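You operate a simulated robot arm through the tools that you are given. There is no shell and no other tool. Be economical: measure what you need, move in short steps, check, and stop when the job is done.

Carry out the task below with a simulated robot arm. There is one attempt and no reset: what you move stays moved.

TASK
Take the gold ring of the check bench and put it in the green tray on the top of the check bench.

It is judged by the outcome, as a careful person would: the job done as asked, and still so three seconds after it is handed in. It fails if anything else is knocked over, pushed out of place, dropped, spilled or broken.

THE ROBOT
A 7-joint arm with a two-finger parallel gripper, fixed in place. Base frame: the origin is at the foot of the arm, x ahead of it, y to its left, z up; the work surface is at about z = 0. Lengths are in mm, angles in rad, forces in N, time in s.
With the tool pointing down near the work surface it reaches from about 240 to 620 mm from the base axis. Its first joint turns from -1.152 to 1.152 rad. Payload 2.6 kg.
Tool frame: the origin (TCP) lies between the finger pads and is the grasp point; the fingertips stand 30 mm ahead of it; z points along the fingers, y is the line along which they close. The gripper opens to 94 mm. The fingers are 28 mm wide and 10 mm thick; the gripper's body (50 by 96 mm) begins 55 mm behind the TCP.
Orientation is that of the tool frame in the base frame, as a unit quaternion [w, x, y, z]. With the fingers straight down and closing along the base's y, the tool's x points along the base's -x, its y along +y and its z along -z.

THE INTERFACE
- The arm moves only by the tool play_rows. Its argument "commands" is a list of rows, each a list of 5 numbers: the opening in per cent of the stroke, from 0 (shut) to 100 (fully open), then the shift along the tool's x, y, z in cm, then the turn about the tool's z in rad. In form: [[hand, dx, dy, dz, spin], ...]. A call has 1 to 8 rows; each row is the pose to reach, as a shift and turn from the pose commanded when the call began, along the tool's axes at that moment. A row lasts 0.2 s, in which the tool goes at most 50 mm and 0.15 rad; a call with a longer step from one row to the next is refused whole, and so is a gripper value outside its range. A pose out of reach is approached as far as the arm can. The call stops where the force on the tool passes 40 N (or 10 N more than at its start, if that is more) or the arm is blocked; 0.2 s more then pass. The fingers move at their own pace (about 72 mm/s each) and stop on an object; they squeeze with about 28 N. The grip force told is the motor's: it shows also when the fingers shut on nothing. Time passes only in rows, and 0.2 s behind the last, so rows that repeat a pose let the fingers close. It gives the time, the measured TCP pose, the force on the tool (base axes), the opening and the grip force at its end, in the units of the frame above (readings bear some noise), and new pictures: "pictures" is both (left out), scene, wrist or none.
- Cameras (640 x 400 px; columns grow to the right, rows downward): "scene" is fixed at [18.9, 415.7, 576.1]; the picture's right is [-0.90, -0.44, 0.00], its down [-0.21, 0.43, -0.88] and it looks along [0.39, -0.79, -0.48] (base axes); focal length 314 px, centre (320, 200). "wrist" rides on the gripper at [-37, 0, -58] in the tool frame; the picture's right is [0.00, -1.00, 0.00], its down [0.97, 0.00, -0.24] and it looks along [0.24, 0.00, 0.97] (tool axes); focal length 218 px, centre (320, 200).
- pixel_to_xyz(camera, pixels): for up to 12 pixels [column, row] of the newest picture of that camera ("zoom" is the newest enlarged one), the place [x, y, z] in the base frame of the surface seen there, good to about 2 mm. No time passes.
- zoom(camera, box): a new picture of the part [left, top, right, bottom] of that camera's present view, enlarged. No time passes.
- job_done(): hands the job in; it is judged then, once.

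Work in short steps. Measure before you move; look again where a grasp or a placing could have gone wrong, and mend it. You have 60 turns and 120 pictures in all, those below and enlarged ones among them. Open the gripper and draw the arm clear of the work before you hand the job in, unless the task says otherwise; then end with one line.

The tools are called after ">>>" by a JSON object that holds its "api" and its "payload". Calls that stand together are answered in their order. play_rows: Moves the arm, as the interface text tells. Its arguments: {"type":"object","properties":{"commands":{"type":"array","items":{"type":"array","items":{"type":"number"}}},"pictures":{"type":"string","enum":["both","scene","wrist","none"]}},"required":["commands"]} The other tools are called the same way: pixel_to_xyz (camera, pixels) gives the place of the surface under pixels of a picture; zoom (camera, box) takes an enlarged picture of a part of a camera's view; job_done () hands the job in.

At the start:

```text
t: 0.0
tool_pos: [390.1, -112.6, 298.7]
tcp_rot: [0.001, 0.0, 1.0, 0.0]
contact_force: [0.0, -0.7, -0.3]
finger_gap: 94.1
finger_force: 0.1
```

scene: 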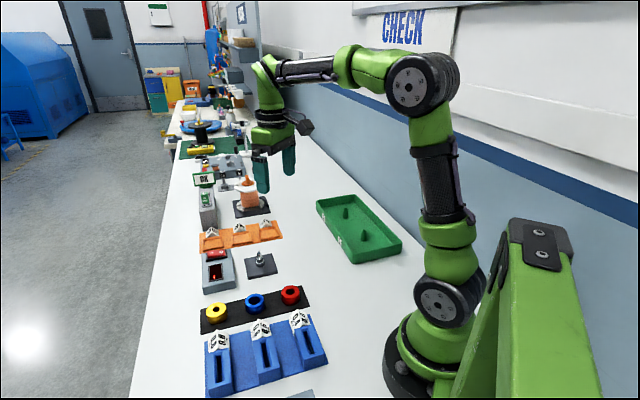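
wrist: 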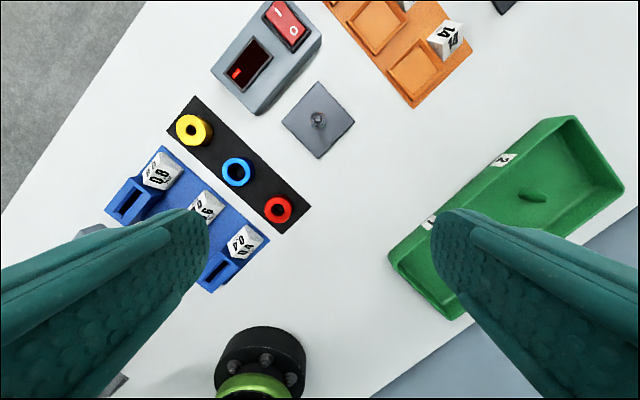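

The yellow ring sits at scene (216,312), in the row of three on the black strip. The tray is at (358,230). I'll zoom in and measure both.

>>> {"api": "zoom", "payload": {"camera": "scene", "box": [180, 180, 420, 330]}}

>>> {"api": "zoom", "payload": {"camera": "wrist", "box": [100, 60, 340, 210]}}

>>> {"api": "zoom", "payload": {"camera": "scene", "box": [140, 60, 300, 160]}}

>>> {"api": "pixel_to_xyz", "payload": {"camera": "wrist", "pixels": [[193, 130], [180, 128], [207, 130], [193, 117], [193, 143], [237, 171], [170, 170], [205, 205], [530, 195], [500, 160], [430, 223], [480, 240]]}}

```text
2.67 times, centred on (300, 255) of scene
```

zoom: 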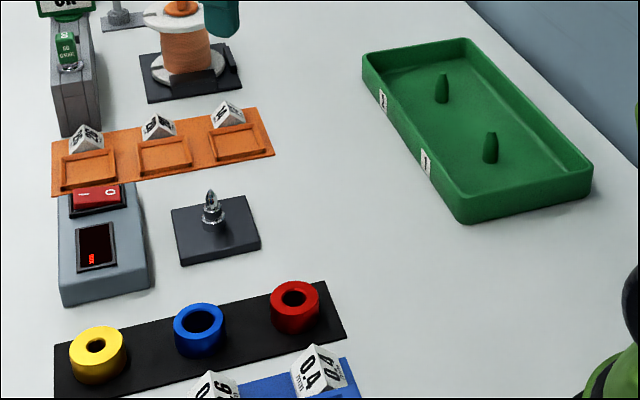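

```text
2.67 times, centred on (220, 135) of wrist
```

zoom: 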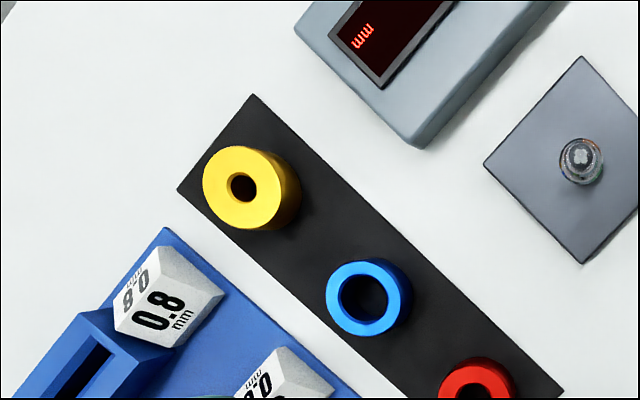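

```text
4.00 times, centred on (220, 110) of scene
```

zoom: 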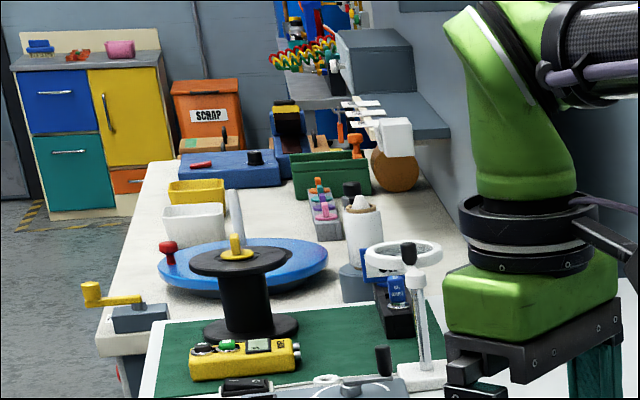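

```text
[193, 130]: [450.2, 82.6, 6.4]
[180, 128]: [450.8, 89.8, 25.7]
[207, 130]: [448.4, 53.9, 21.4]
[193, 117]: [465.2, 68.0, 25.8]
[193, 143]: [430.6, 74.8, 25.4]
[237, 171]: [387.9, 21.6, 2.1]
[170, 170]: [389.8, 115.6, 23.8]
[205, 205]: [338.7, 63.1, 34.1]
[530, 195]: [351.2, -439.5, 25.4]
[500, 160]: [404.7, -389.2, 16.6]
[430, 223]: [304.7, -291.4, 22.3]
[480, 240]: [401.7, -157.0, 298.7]
```

The ring is about 36 mm across, its top at z≈25.5, centred near (449,73). I'll measure the tray's floor, rim and pegs, and enlarge the ring to get its edges.

>>> {"api": "pixel_to_xyz", "payload": {"camera": "scene", "pixels": [[355, 232], [345, 222], [335, 208], [380, 236], [346, 210], [364, 232], [318, 203], [355, 262], [402, 243], [355, 195], [362, 243], [340, 225]]}}

>>> {"api": "zoom", "payload": {"camera": "wrist", "box": [160, 100, 240, 150]}}

>>> {"api": "zoom", "payload": {"camera": "scene", "box": [304, 180, 416, 270]}}

```text
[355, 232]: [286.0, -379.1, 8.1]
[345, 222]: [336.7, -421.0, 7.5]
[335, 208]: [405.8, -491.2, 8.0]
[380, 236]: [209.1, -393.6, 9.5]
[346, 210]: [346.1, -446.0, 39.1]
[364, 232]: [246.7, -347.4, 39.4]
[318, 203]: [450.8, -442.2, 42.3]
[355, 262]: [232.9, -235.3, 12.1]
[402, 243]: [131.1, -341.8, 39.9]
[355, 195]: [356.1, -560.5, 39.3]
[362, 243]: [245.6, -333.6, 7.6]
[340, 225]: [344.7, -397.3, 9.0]
```

```text
8.00 times, centred on (200, 125) of wrist
```

zoom: 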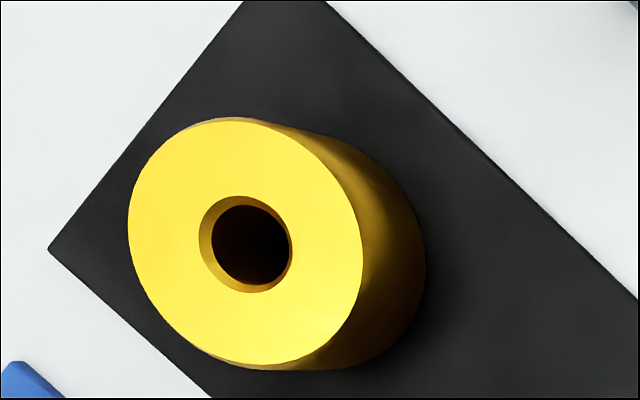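

```text
4.44 times, centred on (360, 225) of scene
```

zoom: 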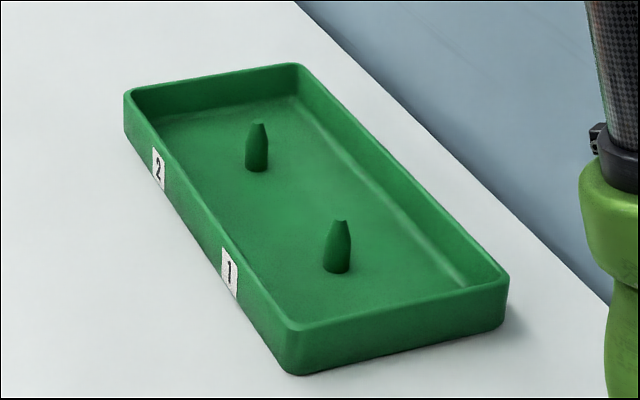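

The ring is centred at about (448,74), and its wide clear side calls for a spin of about +0.4. The tray floor is at z≈8, with pegs near (346,-446) and (247,-347), so I'll put the ring midway at (296,-396). First I move above the ring.

>>> {"api": "play_rows", "payload": {"commands": [[75, -1.2, 3.8, 0, 0.1], [75, -2.4, 7.6, 0, 0.2], [75, -3.6, 11.4, 0, 0.3], [75, -4.8, 15.2, 0, 0.4], [75, -5.8, 18.7, 0, 0.4], [75, -5.8, 18.7, 4.5, 0.4], [75, -5.8, 18.7, 9, 0.4], [75, -5.8, 18.7, 13.5, 0.4]]}}

```text
t: 1.8
tool_pos: [448.0, 75.7, 165.2]
tcp_rot: [0.001, 0.198, 0.98, 0.0]
contact_force: [0.1, 0.4, 0.5]
finger_gap: 70.6
finger_force: 0.1
```

scene: 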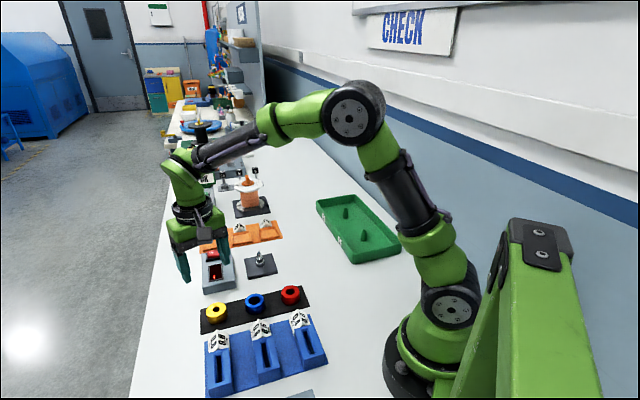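
wrist: 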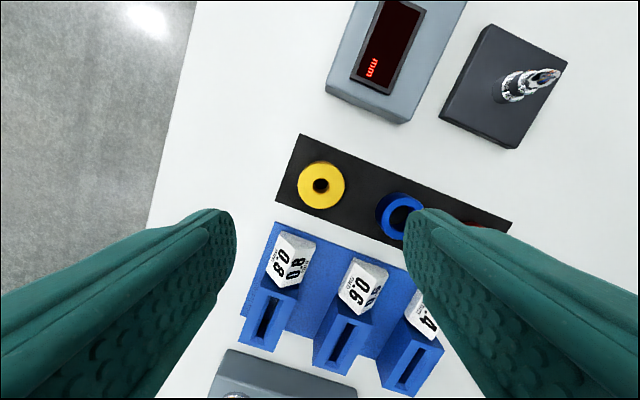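

The ring is nearly centred in the wrist view at (321,185). I'll check its rim points, and also the clearance to the blue ring.

>>> {"api": "pixel_to_xyz", "payload": {"camera": "wrist", "pixels": [[301, 185], [341, 185], [321, 166], [321, 204], [380, 212], [275, 223], [305, 240], [362, 215]]}}

>>> {"api": "zoom", "payload": {"camera": "wrist", "box": [272, 150, 432, 250]}}

```text
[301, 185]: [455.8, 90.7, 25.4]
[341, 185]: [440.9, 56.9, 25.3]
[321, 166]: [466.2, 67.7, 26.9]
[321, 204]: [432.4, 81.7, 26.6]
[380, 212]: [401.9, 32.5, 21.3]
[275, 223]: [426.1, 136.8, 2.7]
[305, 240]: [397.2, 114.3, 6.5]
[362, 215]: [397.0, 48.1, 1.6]
```

```text
4.00 times, centred on (352, 200) of wrist
```

zoom: 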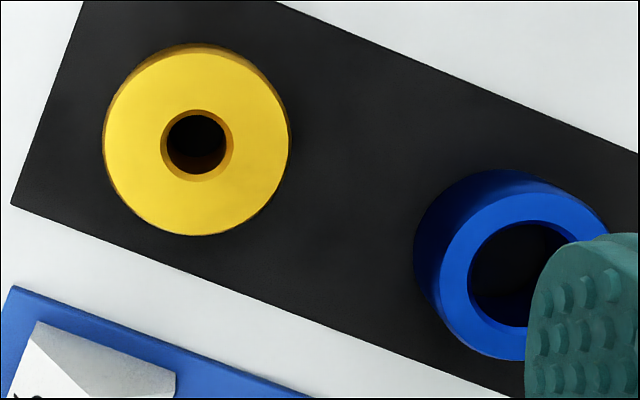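

The ring's centre is (448.8,74.2), about 43 mm across. I'll correct by −1.3/−1.1 mm and go down to TCP z≈37, which puts the fingertips at about z 7.

>>> {"api": "play_rows", "payload": {"commands": [[75, -0.13, -0.11, 4, 0], [75, -0.13, -0.11, 8, 0], [75, -0.13, -0.11, 11, 0], [75, -0.13, -0.11, 12.8, 0], [75, -0.13, -0.11, 12.8, 0]]}}

```text
t: 3.0
tool_pos: [449.4, 73.7, 36.6]
tcp_rot: [0.0, 0.198, 0.98, 0.0]
contact_force: [-1.0, 0.5, -0.1]
finger_gap: 70.7
finger_force: 0.1
```

scene: 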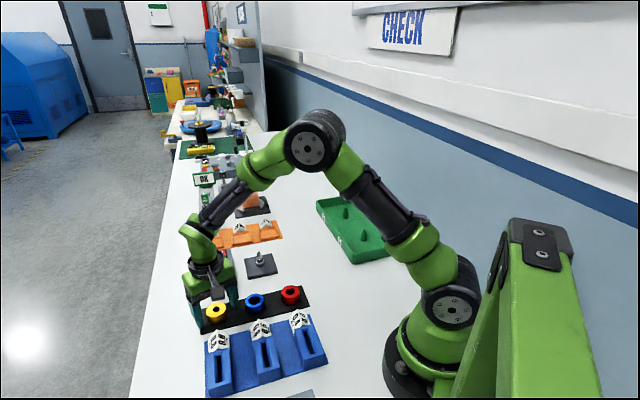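
wrist: 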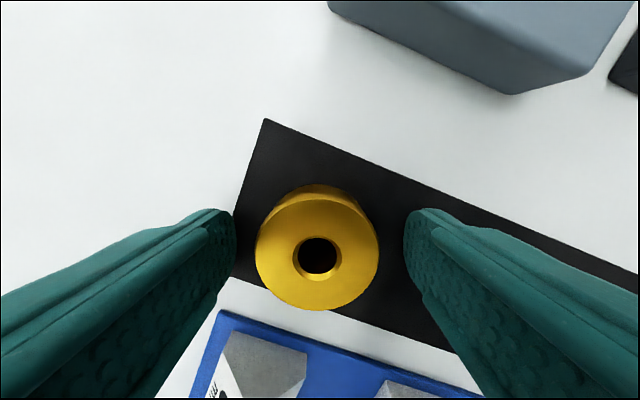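

The fingers straddle the ring at (317,250) with nothing touching. Now I close.

>>> {"api": "play_rows", "payload": {"commands": [[30, 0, 0, 0, 0], [30, 0, 0, 0, 0], [30, 0, 0, 0, 0], [30, 0, 0, 0, 0]], "pictures": "wrist"}}

```text
t: 4.0
tool_pos: [448.9, 74.0, 37.2]
tcp_rot: [0.0, 0.199, 0.98, 0.0]
contact_force: [0.1, -0.1, 0.0]
finger_gap: 37.7
finger_force: 28.1
```

wrist: 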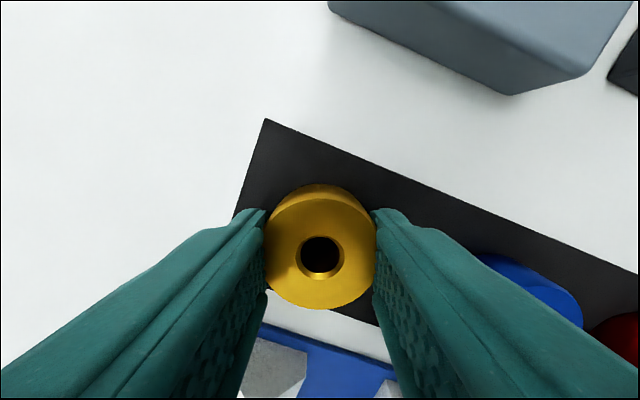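

The grip is firm at 28 N with a 37.7 mm gap. I'll lift straight up and check that the ring comes free.

>>> {"api": "play_rows", "payload": {"commands": [[20, 0, 0, -1, 0], [20, 0, 0, -3, 0], [20, 0, 0, -6, 0], [20, 0, 0, -10, 0], [20, 0, 0, -14, 0], [20, 0, 0, -18, 0]]}}

```text
t: 5.4
tool_pos: [449.2, 71.4, 216.5]
tcp_rot: [0.001, 0.199, 0.98, 0.0]
contact_force: [-0.1, -1.2, -0.7]
finger_gap: 18.8
finger_force: 0.1
```

scene: 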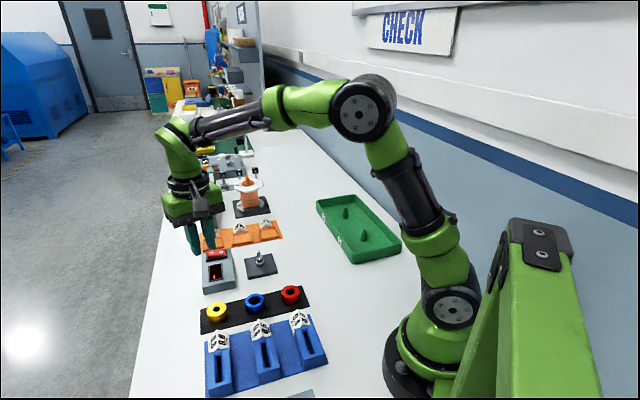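
wrist: 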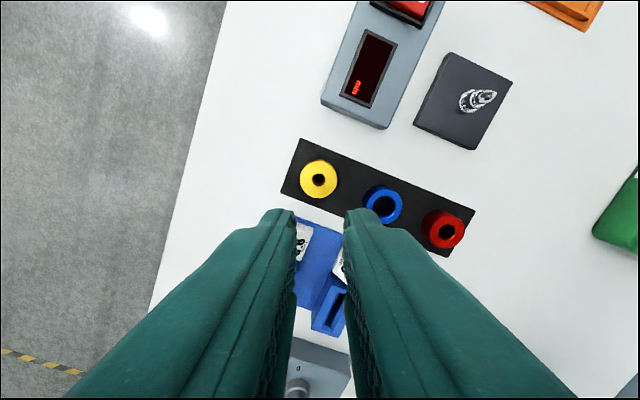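

The ring slipped out and is still on the strip at wrist (318,180). I'll measure whether it moved, then grip lower, fully commanded shut, and lift slowly.

>>> {"api": "pixel_to_xyz", "payload": {"camera": "wrist", "pixels": [[303, 179], [334, 179], [318, 164], [318, 195], [318, 180], [295, 180]]}}

>>> {"api": "zoom", "payload": {"camera": "wrist", "box": [270, 130, 430, 230]}}

>>> {"api": "zoom", "payload": {"camera": "scene", "box": [190, 280, 318, 360]}}

```text
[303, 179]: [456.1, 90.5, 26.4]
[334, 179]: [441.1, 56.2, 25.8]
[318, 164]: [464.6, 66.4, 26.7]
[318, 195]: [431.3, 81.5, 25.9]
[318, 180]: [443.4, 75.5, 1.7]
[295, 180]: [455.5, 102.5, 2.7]
```

```text
4.00 times, centred on (350, 180) of wrist
```

zoom: 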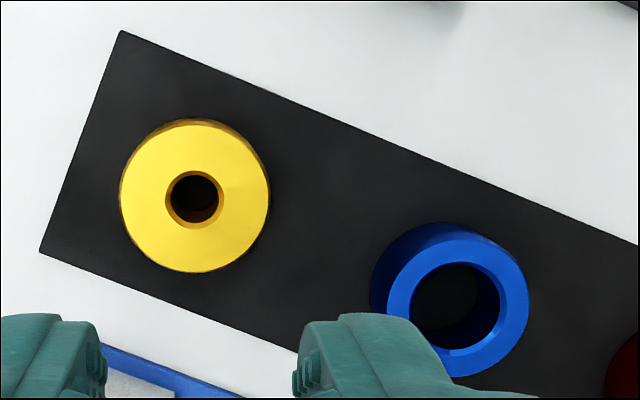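

```text
5.00 times, centred on (254, 320) of scene
```

zoom: 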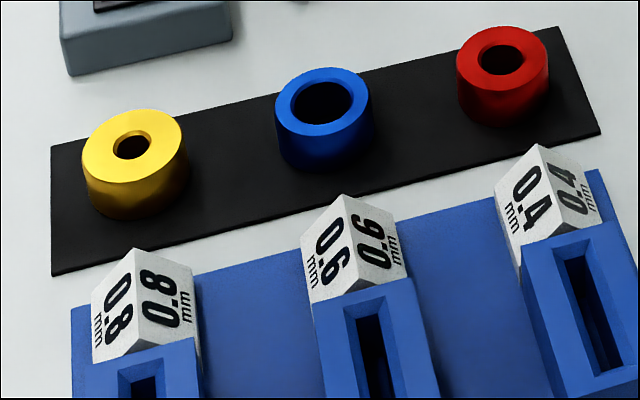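

The ring is unmoved at (448.3,73.9). I'll reopen, go back down with the tips at z≈4, close fully, and test with a slow lift.

>>> {"api": "play_rows", "payload": {"commands": [[75, 0, 0, 0, 0], [75, 0, 0, 3, 0], [75, 0, 0, 7, 0], [75, 0, 0, 11, 0], [75, 0, 0, 15, 0], [75, 0, 0, 17.5, 0], [75, 0, 0, 18.3, 0], [75, 0, 0, 18.3, 0]], "pictures": "wrist"}}

>>> {"api": "play_rows", "payload": {"commands": [[0, 0, 0, 0, 0], [0, 0, 0, 0, 0], [0, 0, 0, 0, 0], [0, 0, 0, 0, 0], [0, 0, 0, 0, 0]], "pictures": "wrist"}}

>>> {"api": "play_rows", "payload": {"commands": [[0, 0, 0, -0.1, 0], [0, 0, 0, -0.2, 0], [0, 0, 0, -0.3, 0], [0, 0, 0, -0.4, 0], [0, 0, 0, -0.5, 0], [0, 0, 0, -0.6, 0]]}}

```text
t: 7.2
tool_pos: [448.2, 72.4, 33.7]
tcp_rot: [0.0, 0.198, 0.98, 0.0]
contact_force: [0.1, -0.3, 0.5]
finger_gap: 70.5
finger_force: 0.1
```

wrist: 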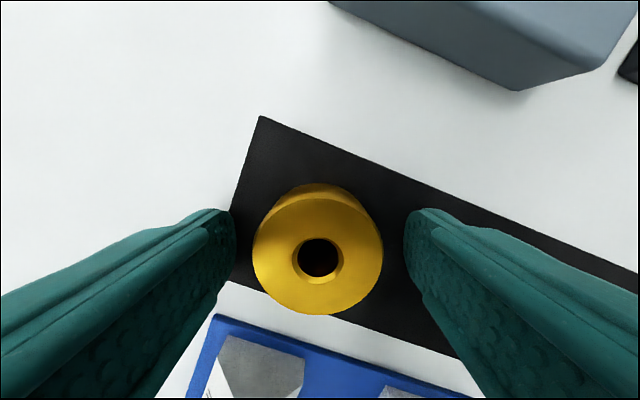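

```text
t: 8.4
tool_pos: [447.7, 73.0, 32.0]
tcp_rot: [0.0, 0.198, 0.98, 0.001]
contact_force: [0.1, 0.0, -0.2]
finger_gap: 37.8
finger_force: 28.4
```

wrist: 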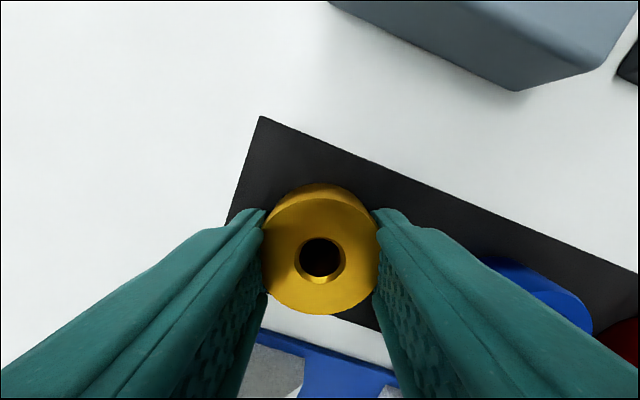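

```text
t: 9.8
tool_pos: [448.1, 72.7, 39.1]
tcp_rot: [0.0, 0.198, 0.98, 0.0]
contact_force: [-0.6, -0.1, -0.3]
finger_gap: 37.6
finger_force: 27.2
```

scene: 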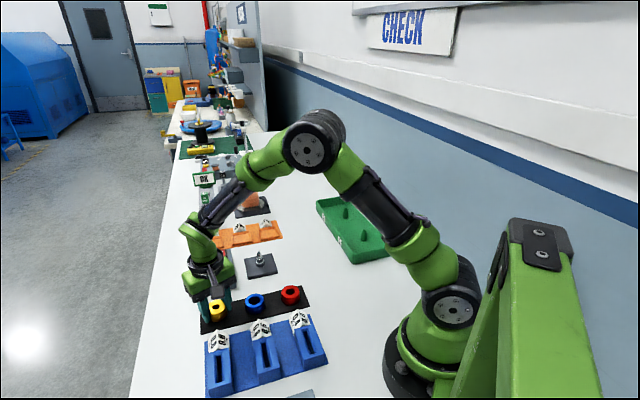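
wrist: 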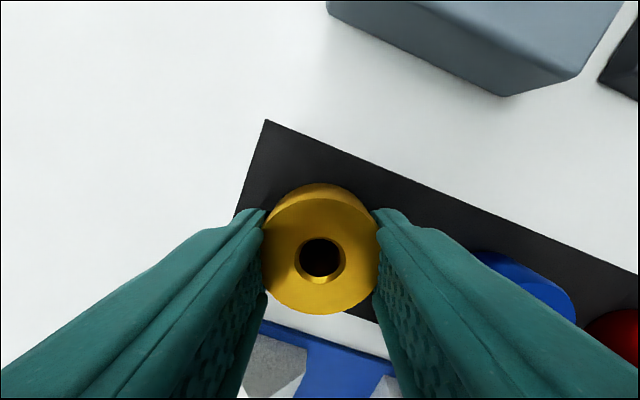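

The ring stayed at (320,258) in the wrist view while the strip receded, so it's lifting. I'll continue up gently.

>>> {"api": "play_rows", "payload": {"commands": [[0, 0, 0, -0.2, 0], [0, 0, 0, -0.5, 0], [0, 0, 0, -0.9, 0], [0, 0, 0, -1.4, 0], [0, 0, 0, -2.0, 0], [0, 0, 0, -2.6, 0], [0, 0, 0, -3.0, 0], [0, 0, 0, -3.2, 0]]}}

```text
t: 11.6
tool_pos: [447.9, 73.6, 71.8]
tcp_rot: [0.0, 0.198, 0.98, 0.0]
contact_force: [-1.7, 0.6, -0.7]
finger_gap: 37.8
finger_force: 27.4
```

scene: 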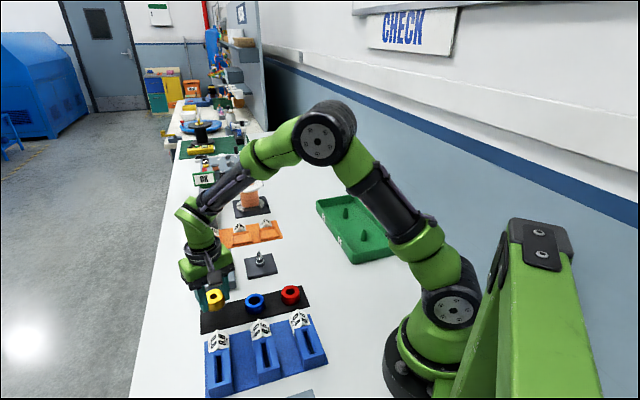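
wrist: 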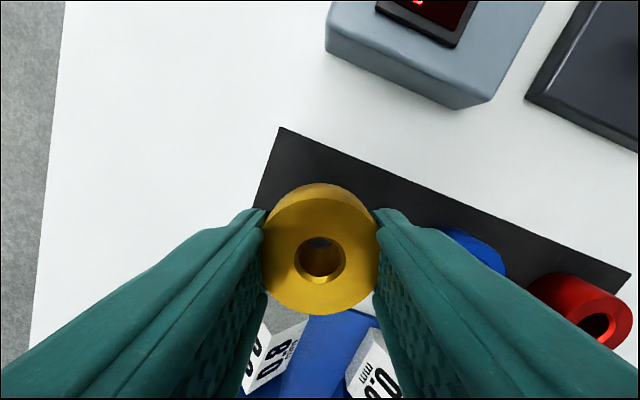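

Held well. I'll raise another 8 cm gently.

>>> {"api": "play_rows", "payload": {"commands": [[0, 0, 0, -0.3, 0], [0, 0, 0, -1.0, 0], [0, 0, 0, -2.2, 0], [0, 0, 0, -3.7, 0], [0, 0, 0, -5.2, 0], [0, 0, 0, -6.6, 0], [0, 0, 0, -7.6, 0], [0, 0, 0, -8, 0]], "pictures": "wrist"}}

```text
t: 13.4
tool_pos: [449.6, 72.9, 152.8]
tcp_rot: [0.0, 0.199, 0.98, 0.0]
contact_force: [0.3, 0.1, -0.9]
finger_gap: 37.7
finger_force: 27.9
```

wrist: 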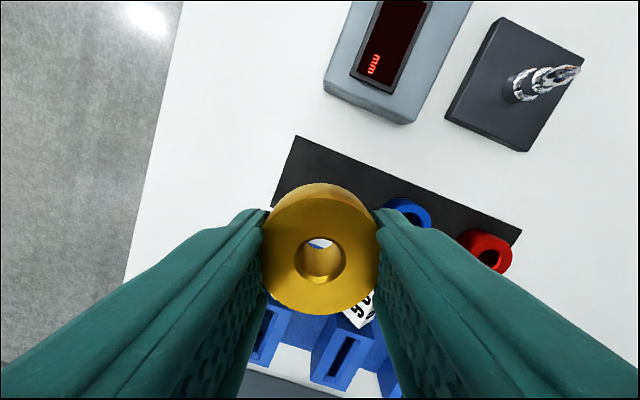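

The ring is secure. The carry to (296,−396) is dx −4.1, dy −49.1 in tool axes, which I'll do in three smooth segments.

>>> {"api": "play_rows", "payload": {"commands": [[0, -0.04, -0.5, 0, 0], [0, -0.16, -1.9, 0, 0], [0, -0.36, -4.3, 0, 0], [0, -0.61, -7.3, 0, 0], [0, -0.86, -10.3, 0, 0], [0, -1.1, -13.2, 0, 0], [0, -1.29, -15.5, 0, 0], [0, -1.37, -16.37, 0, 0]], "pictures": "wrist"}}

>>> {"api": "play_rows", "payload": {"commands": [[0, -0.04, -0.5, 0, 0], [0, -0.16, -1.9, 0, 0], [0, -0.36, -4.3, 0, 0], [0, -0.61, -7.3, 0, 0], [0, -0.86, -10.3, 0, 0], [0, -1.1, -13.2, 0, 0], [0, -1.29, -15.5, 0, 0], [0, -1.37, -16.37, 0, 0]], "pictures": "wrist"}}

>>> {"api": "play_rows", "payload": {"commands": [[0, -0.04, -0.5, 0, 0], [0, -0.16, -1.9, 0, 0], [0, -0.36, -4.3, 0, 0], [0, -0.61, -7.3, 0, 0], [0, -0.86, -10.3, 0, 0], [0, -1.1, -13.2, 0, 0], [0, -1.29, -15.5, 0, 0], [0, -1.37, -16.37, 0, 0]]}}

```text
t: 15.2
tool_pos: [397.6, -82.6, 150.2]
tcp_rot: [0.001, 0.199, 0.98, 0.0]
contact_force: [1.2, -1.1, -0.8]
finger_gap: 37.7
finger_force: 28.0
```

wrist: 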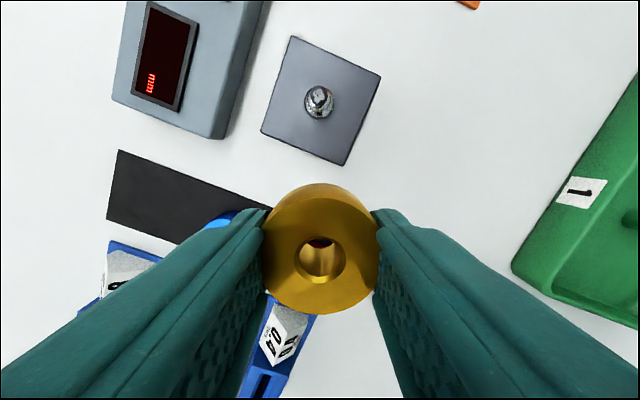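

```text
t: 17.0
tool_pos: [346.5, -241.2, 152.3]
tcp_rot: [0.0, 0.199, 0.98, 0.0]
contact_force: [-0.3, 0.2, 0.1]
finger_gap: 37.8
finger_force: 28.2
```

wrist: 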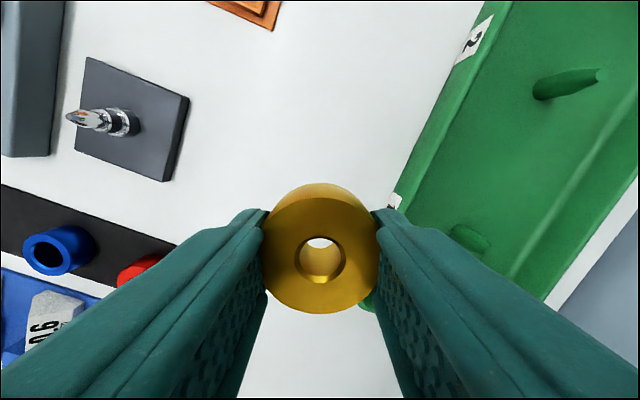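

```text
t: 18.8
tool_pos: [295.8, -396.7, 151.3]
tcp_rot: [0.0, 0.199, 0.98, -0.001]
contact_force: [-0.3, 0.3, -0.3]
finger_gap: 37.6
finger_force: 28.2
```

scene: 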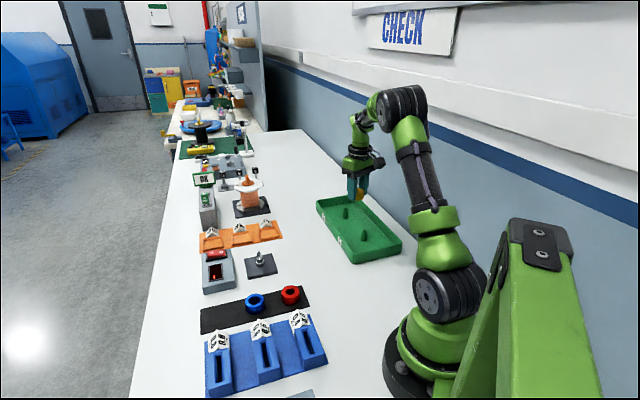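
wrist: 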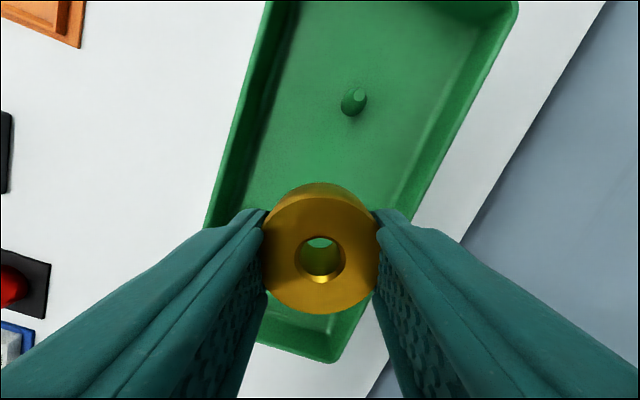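

I'm over the tray, with peg 2 visible at (355,100) and peg 1 hidden behind the ring. I'll measure to be sure I come down between them.

>>> {"api": "pixel_to_xyz", "payload": {"camera": "wrist", "pixels": [[358, 94], [348, 112], [219, 205], [335, 358], [250, 200], [400, 190], [515, 8], [240, 205], [275, 335], [268, 5]]}}

>>> {"api": "pixel_to_xyz", "payload": {"camera": "scene", "pixels": [[346, 209], [364, 231], [364, 236], [345, 216]]}}

>>> {"api": "zoom", "payload": {"camera": "scene", "box": [304, 160, 416, 270]}}

```text
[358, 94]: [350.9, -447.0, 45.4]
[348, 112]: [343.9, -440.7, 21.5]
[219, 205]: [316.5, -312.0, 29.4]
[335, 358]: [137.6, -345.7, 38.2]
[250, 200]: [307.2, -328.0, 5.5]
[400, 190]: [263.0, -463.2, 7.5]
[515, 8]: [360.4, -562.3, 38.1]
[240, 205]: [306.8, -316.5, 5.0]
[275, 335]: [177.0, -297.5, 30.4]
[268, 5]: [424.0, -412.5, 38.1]
```

```text
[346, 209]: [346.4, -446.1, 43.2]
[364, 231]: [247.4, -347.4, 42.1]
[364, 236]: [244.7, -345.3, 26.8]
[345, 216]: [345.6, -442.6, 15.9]
```

```text
3.64 times, centred on (360, 215) of scene
```

zoom: 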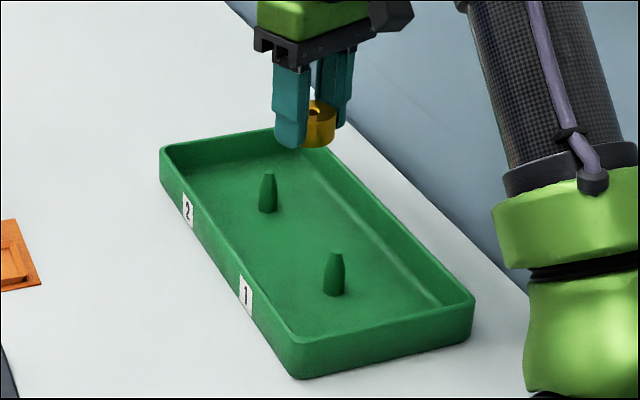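

The target is exactly midway between the pegs. I'll go down to TCP z≈43, then creep to contact.

>>> {"api": "play_rows", "payload": {"commands": [[0, 0, 0, 0.5, 0], [0, 0, 0, 1.8, 0], [0, 0, 0, 3.8, 0], [0, 0, 0, 6, 0], [0, 0, 0, 8, 0], [0, 0, 0, 9.6, 0], [0, 0, 0, 10.5, 0], [0, 0, 0, 10.8, 0]]}}

>>> {"api": "play_rows", "payload": {"commands": [[0, 0, 0, 0.1, 0], [0, 0, 0, 0.2, 0], [0, 0, 0, 0.3, 0], [0, 0, 0, 0.4, 0]]}}

```text
t: 20.6
tool_pos: [295.4, -394.7, 44.0]
tcp_rot: [-0.001, 0.198, 0.98, 0.0]
contact_force: [0.2, -0.5, -0.5]
finger_gap: 37.5
finger_force: 28.2
```

scene: 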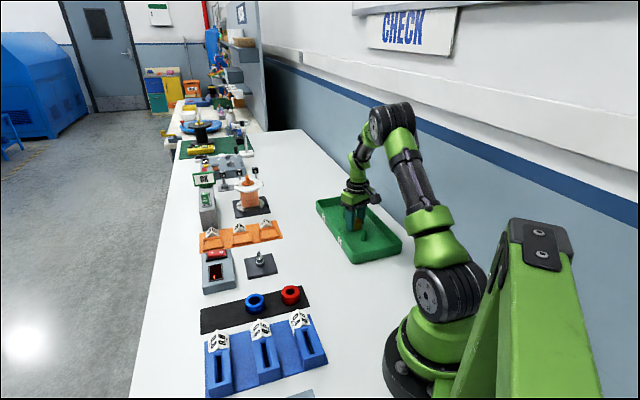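
wrist: 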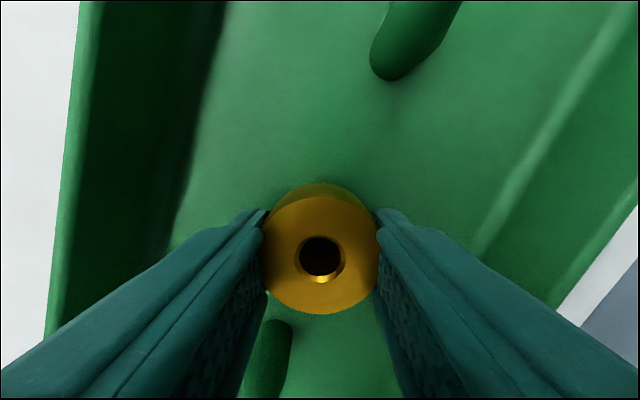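

```text
t: 21.6
tool_pos: [296.6, -393.8, 37.9]
tcp_rot: [0.0, 0.198, 0.98, -0.001]
contact_force: [0.0, -0.1, -1.1]
finger_gap: 37.9
finger_force: 28.5
```

scene: 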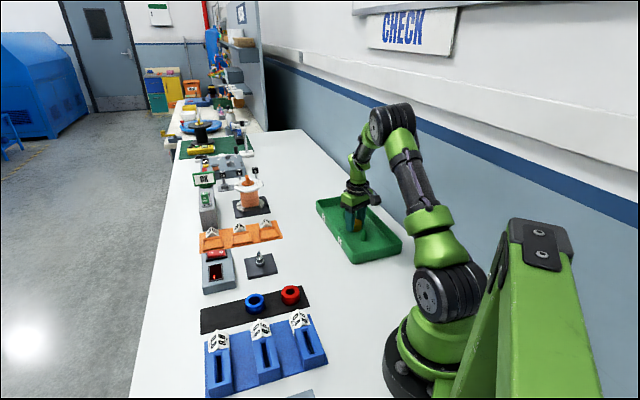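
wrist: 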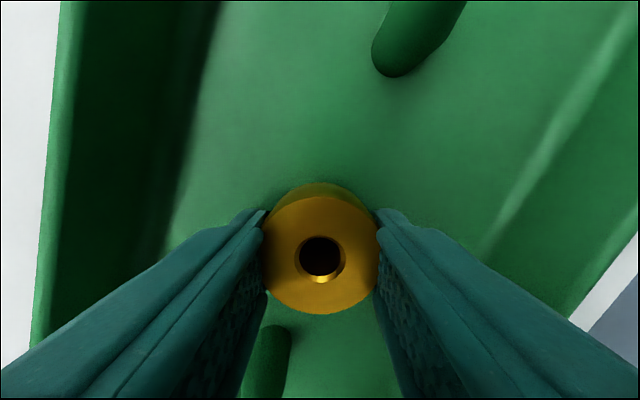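

No contact yet at z≈38, so I'll creep a little further.

>>> {"api": "play_rows", "payload": {"commands": [[0, 0, 0, 0.05, 0], [0, 0, 0, 0.1, 0], [0, 0, 0, 0.15, 0], [0, 0, 0, 0.2, 0]], "pictures": "none"}}

```text
t: 22.6
tool_pos: [296.3, -395.4, 37.3]
tcp_rot: [0.0, 0.199, 0.98, 0.001]
contact_force: [-0.1, -0.7, -1.1]
finger_gap: 37.8
finger_force: 27.8
```

>>> {"api": "play_rows", "payload": {"commands": [[0, 0, 0, 0.05, 0], [0, 0, 0, 0.1, 0], [0, 0, 0, 0.15, 0], [0, 0, 0, 0.15, 0]], "pictures": "none"}}

```text
t: 23.6
tool_pos: [296.3, -395.6, 36.3]
tcp_rot: [0.0, 0.198, 0.98, -0.001]
contact_force: [-0.9, 0.8, 2.0]
finger_gap: 37.4
finger_force: 27.5
```

The force has turned upward to about 2 N, so the ring is touching the tray floor. I'll release to about 62% (each finger moves roughly 10 mm, clear of the pegs), then rise.

>>> {"api": "play_rows", "payload": {"commands": [[50, 0, 0, 0, 0], [62, 0, 0, 0, 0], [62, 0, 0, 0, 0], [62, 0, 0, -0.5, 0], [62, 0, 0, -2, 0], [62, 0, 0, -5, 0], [62, 0, 0, -9, 0], [62, 0, 0, -13, 0]]}}

```text
t: 25.4
tool_pos: [295.8, -393.1, 166.0]
tcp_rot: [0.0, 0.199, 0.98, -0.001]
contact_force: [0.0, 0.2, 0.3]
finger_gap: 58.4
finger_force: 0.0
```

scene: 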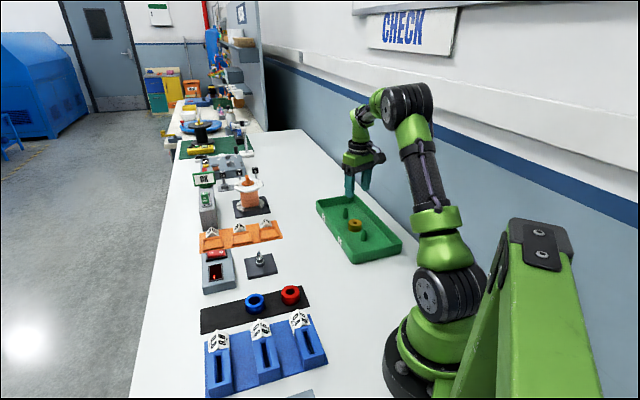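
wrist: 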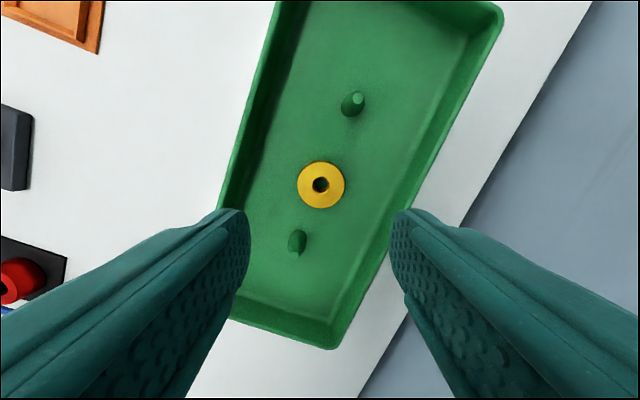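

The ring lies flat in the tray between the pegs, and nothing else has moved. I'll draw the arm up and away.

>>> {"api": "play_rows", "payload": {"commands": [[62, 0, 0, -4, 0], [62, 0, 0, -8, 0], [62, 0, 0, -12, 0], [62, 0, 4, -13, 0], [62, 0, 8, -13, 0], [62, 0, 12, -13, 0], [62, 0, 16, -13, 0], [62, 0, 20, -13, 0]]}}

```text
t: 27.2
tool_pos: [372.6, -212.0, 295.6]
tcp_rot: [0.0, 0.199, 0.98, 0.0]
contact_force: [-0.5, 0.0, 0.2]
finger_gap: 58.3
finger_force: 0.0
```

scene: 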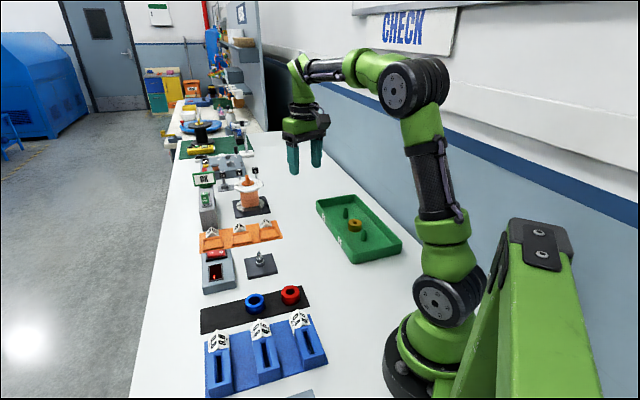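
wrist: 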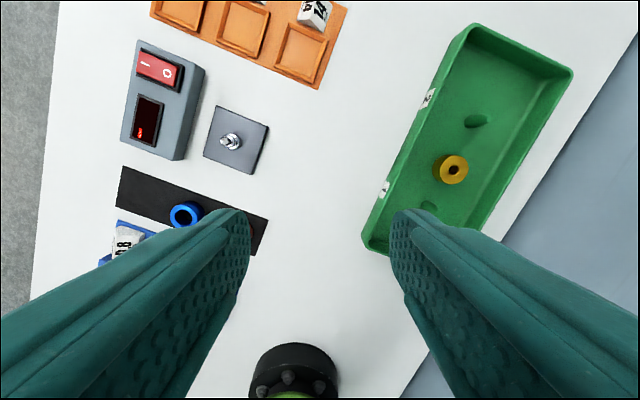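

>>> {"api": "job_done", "payload": {}}

```text
The job is handed in.
```

The gold ring is lying flat in the green tray on the check bench, between the two pegs. The first lift slipped, but the ring stayed in place on its strip and the second lift held. Nothing else was moved, and the gripper is open and the arm drawn clear.
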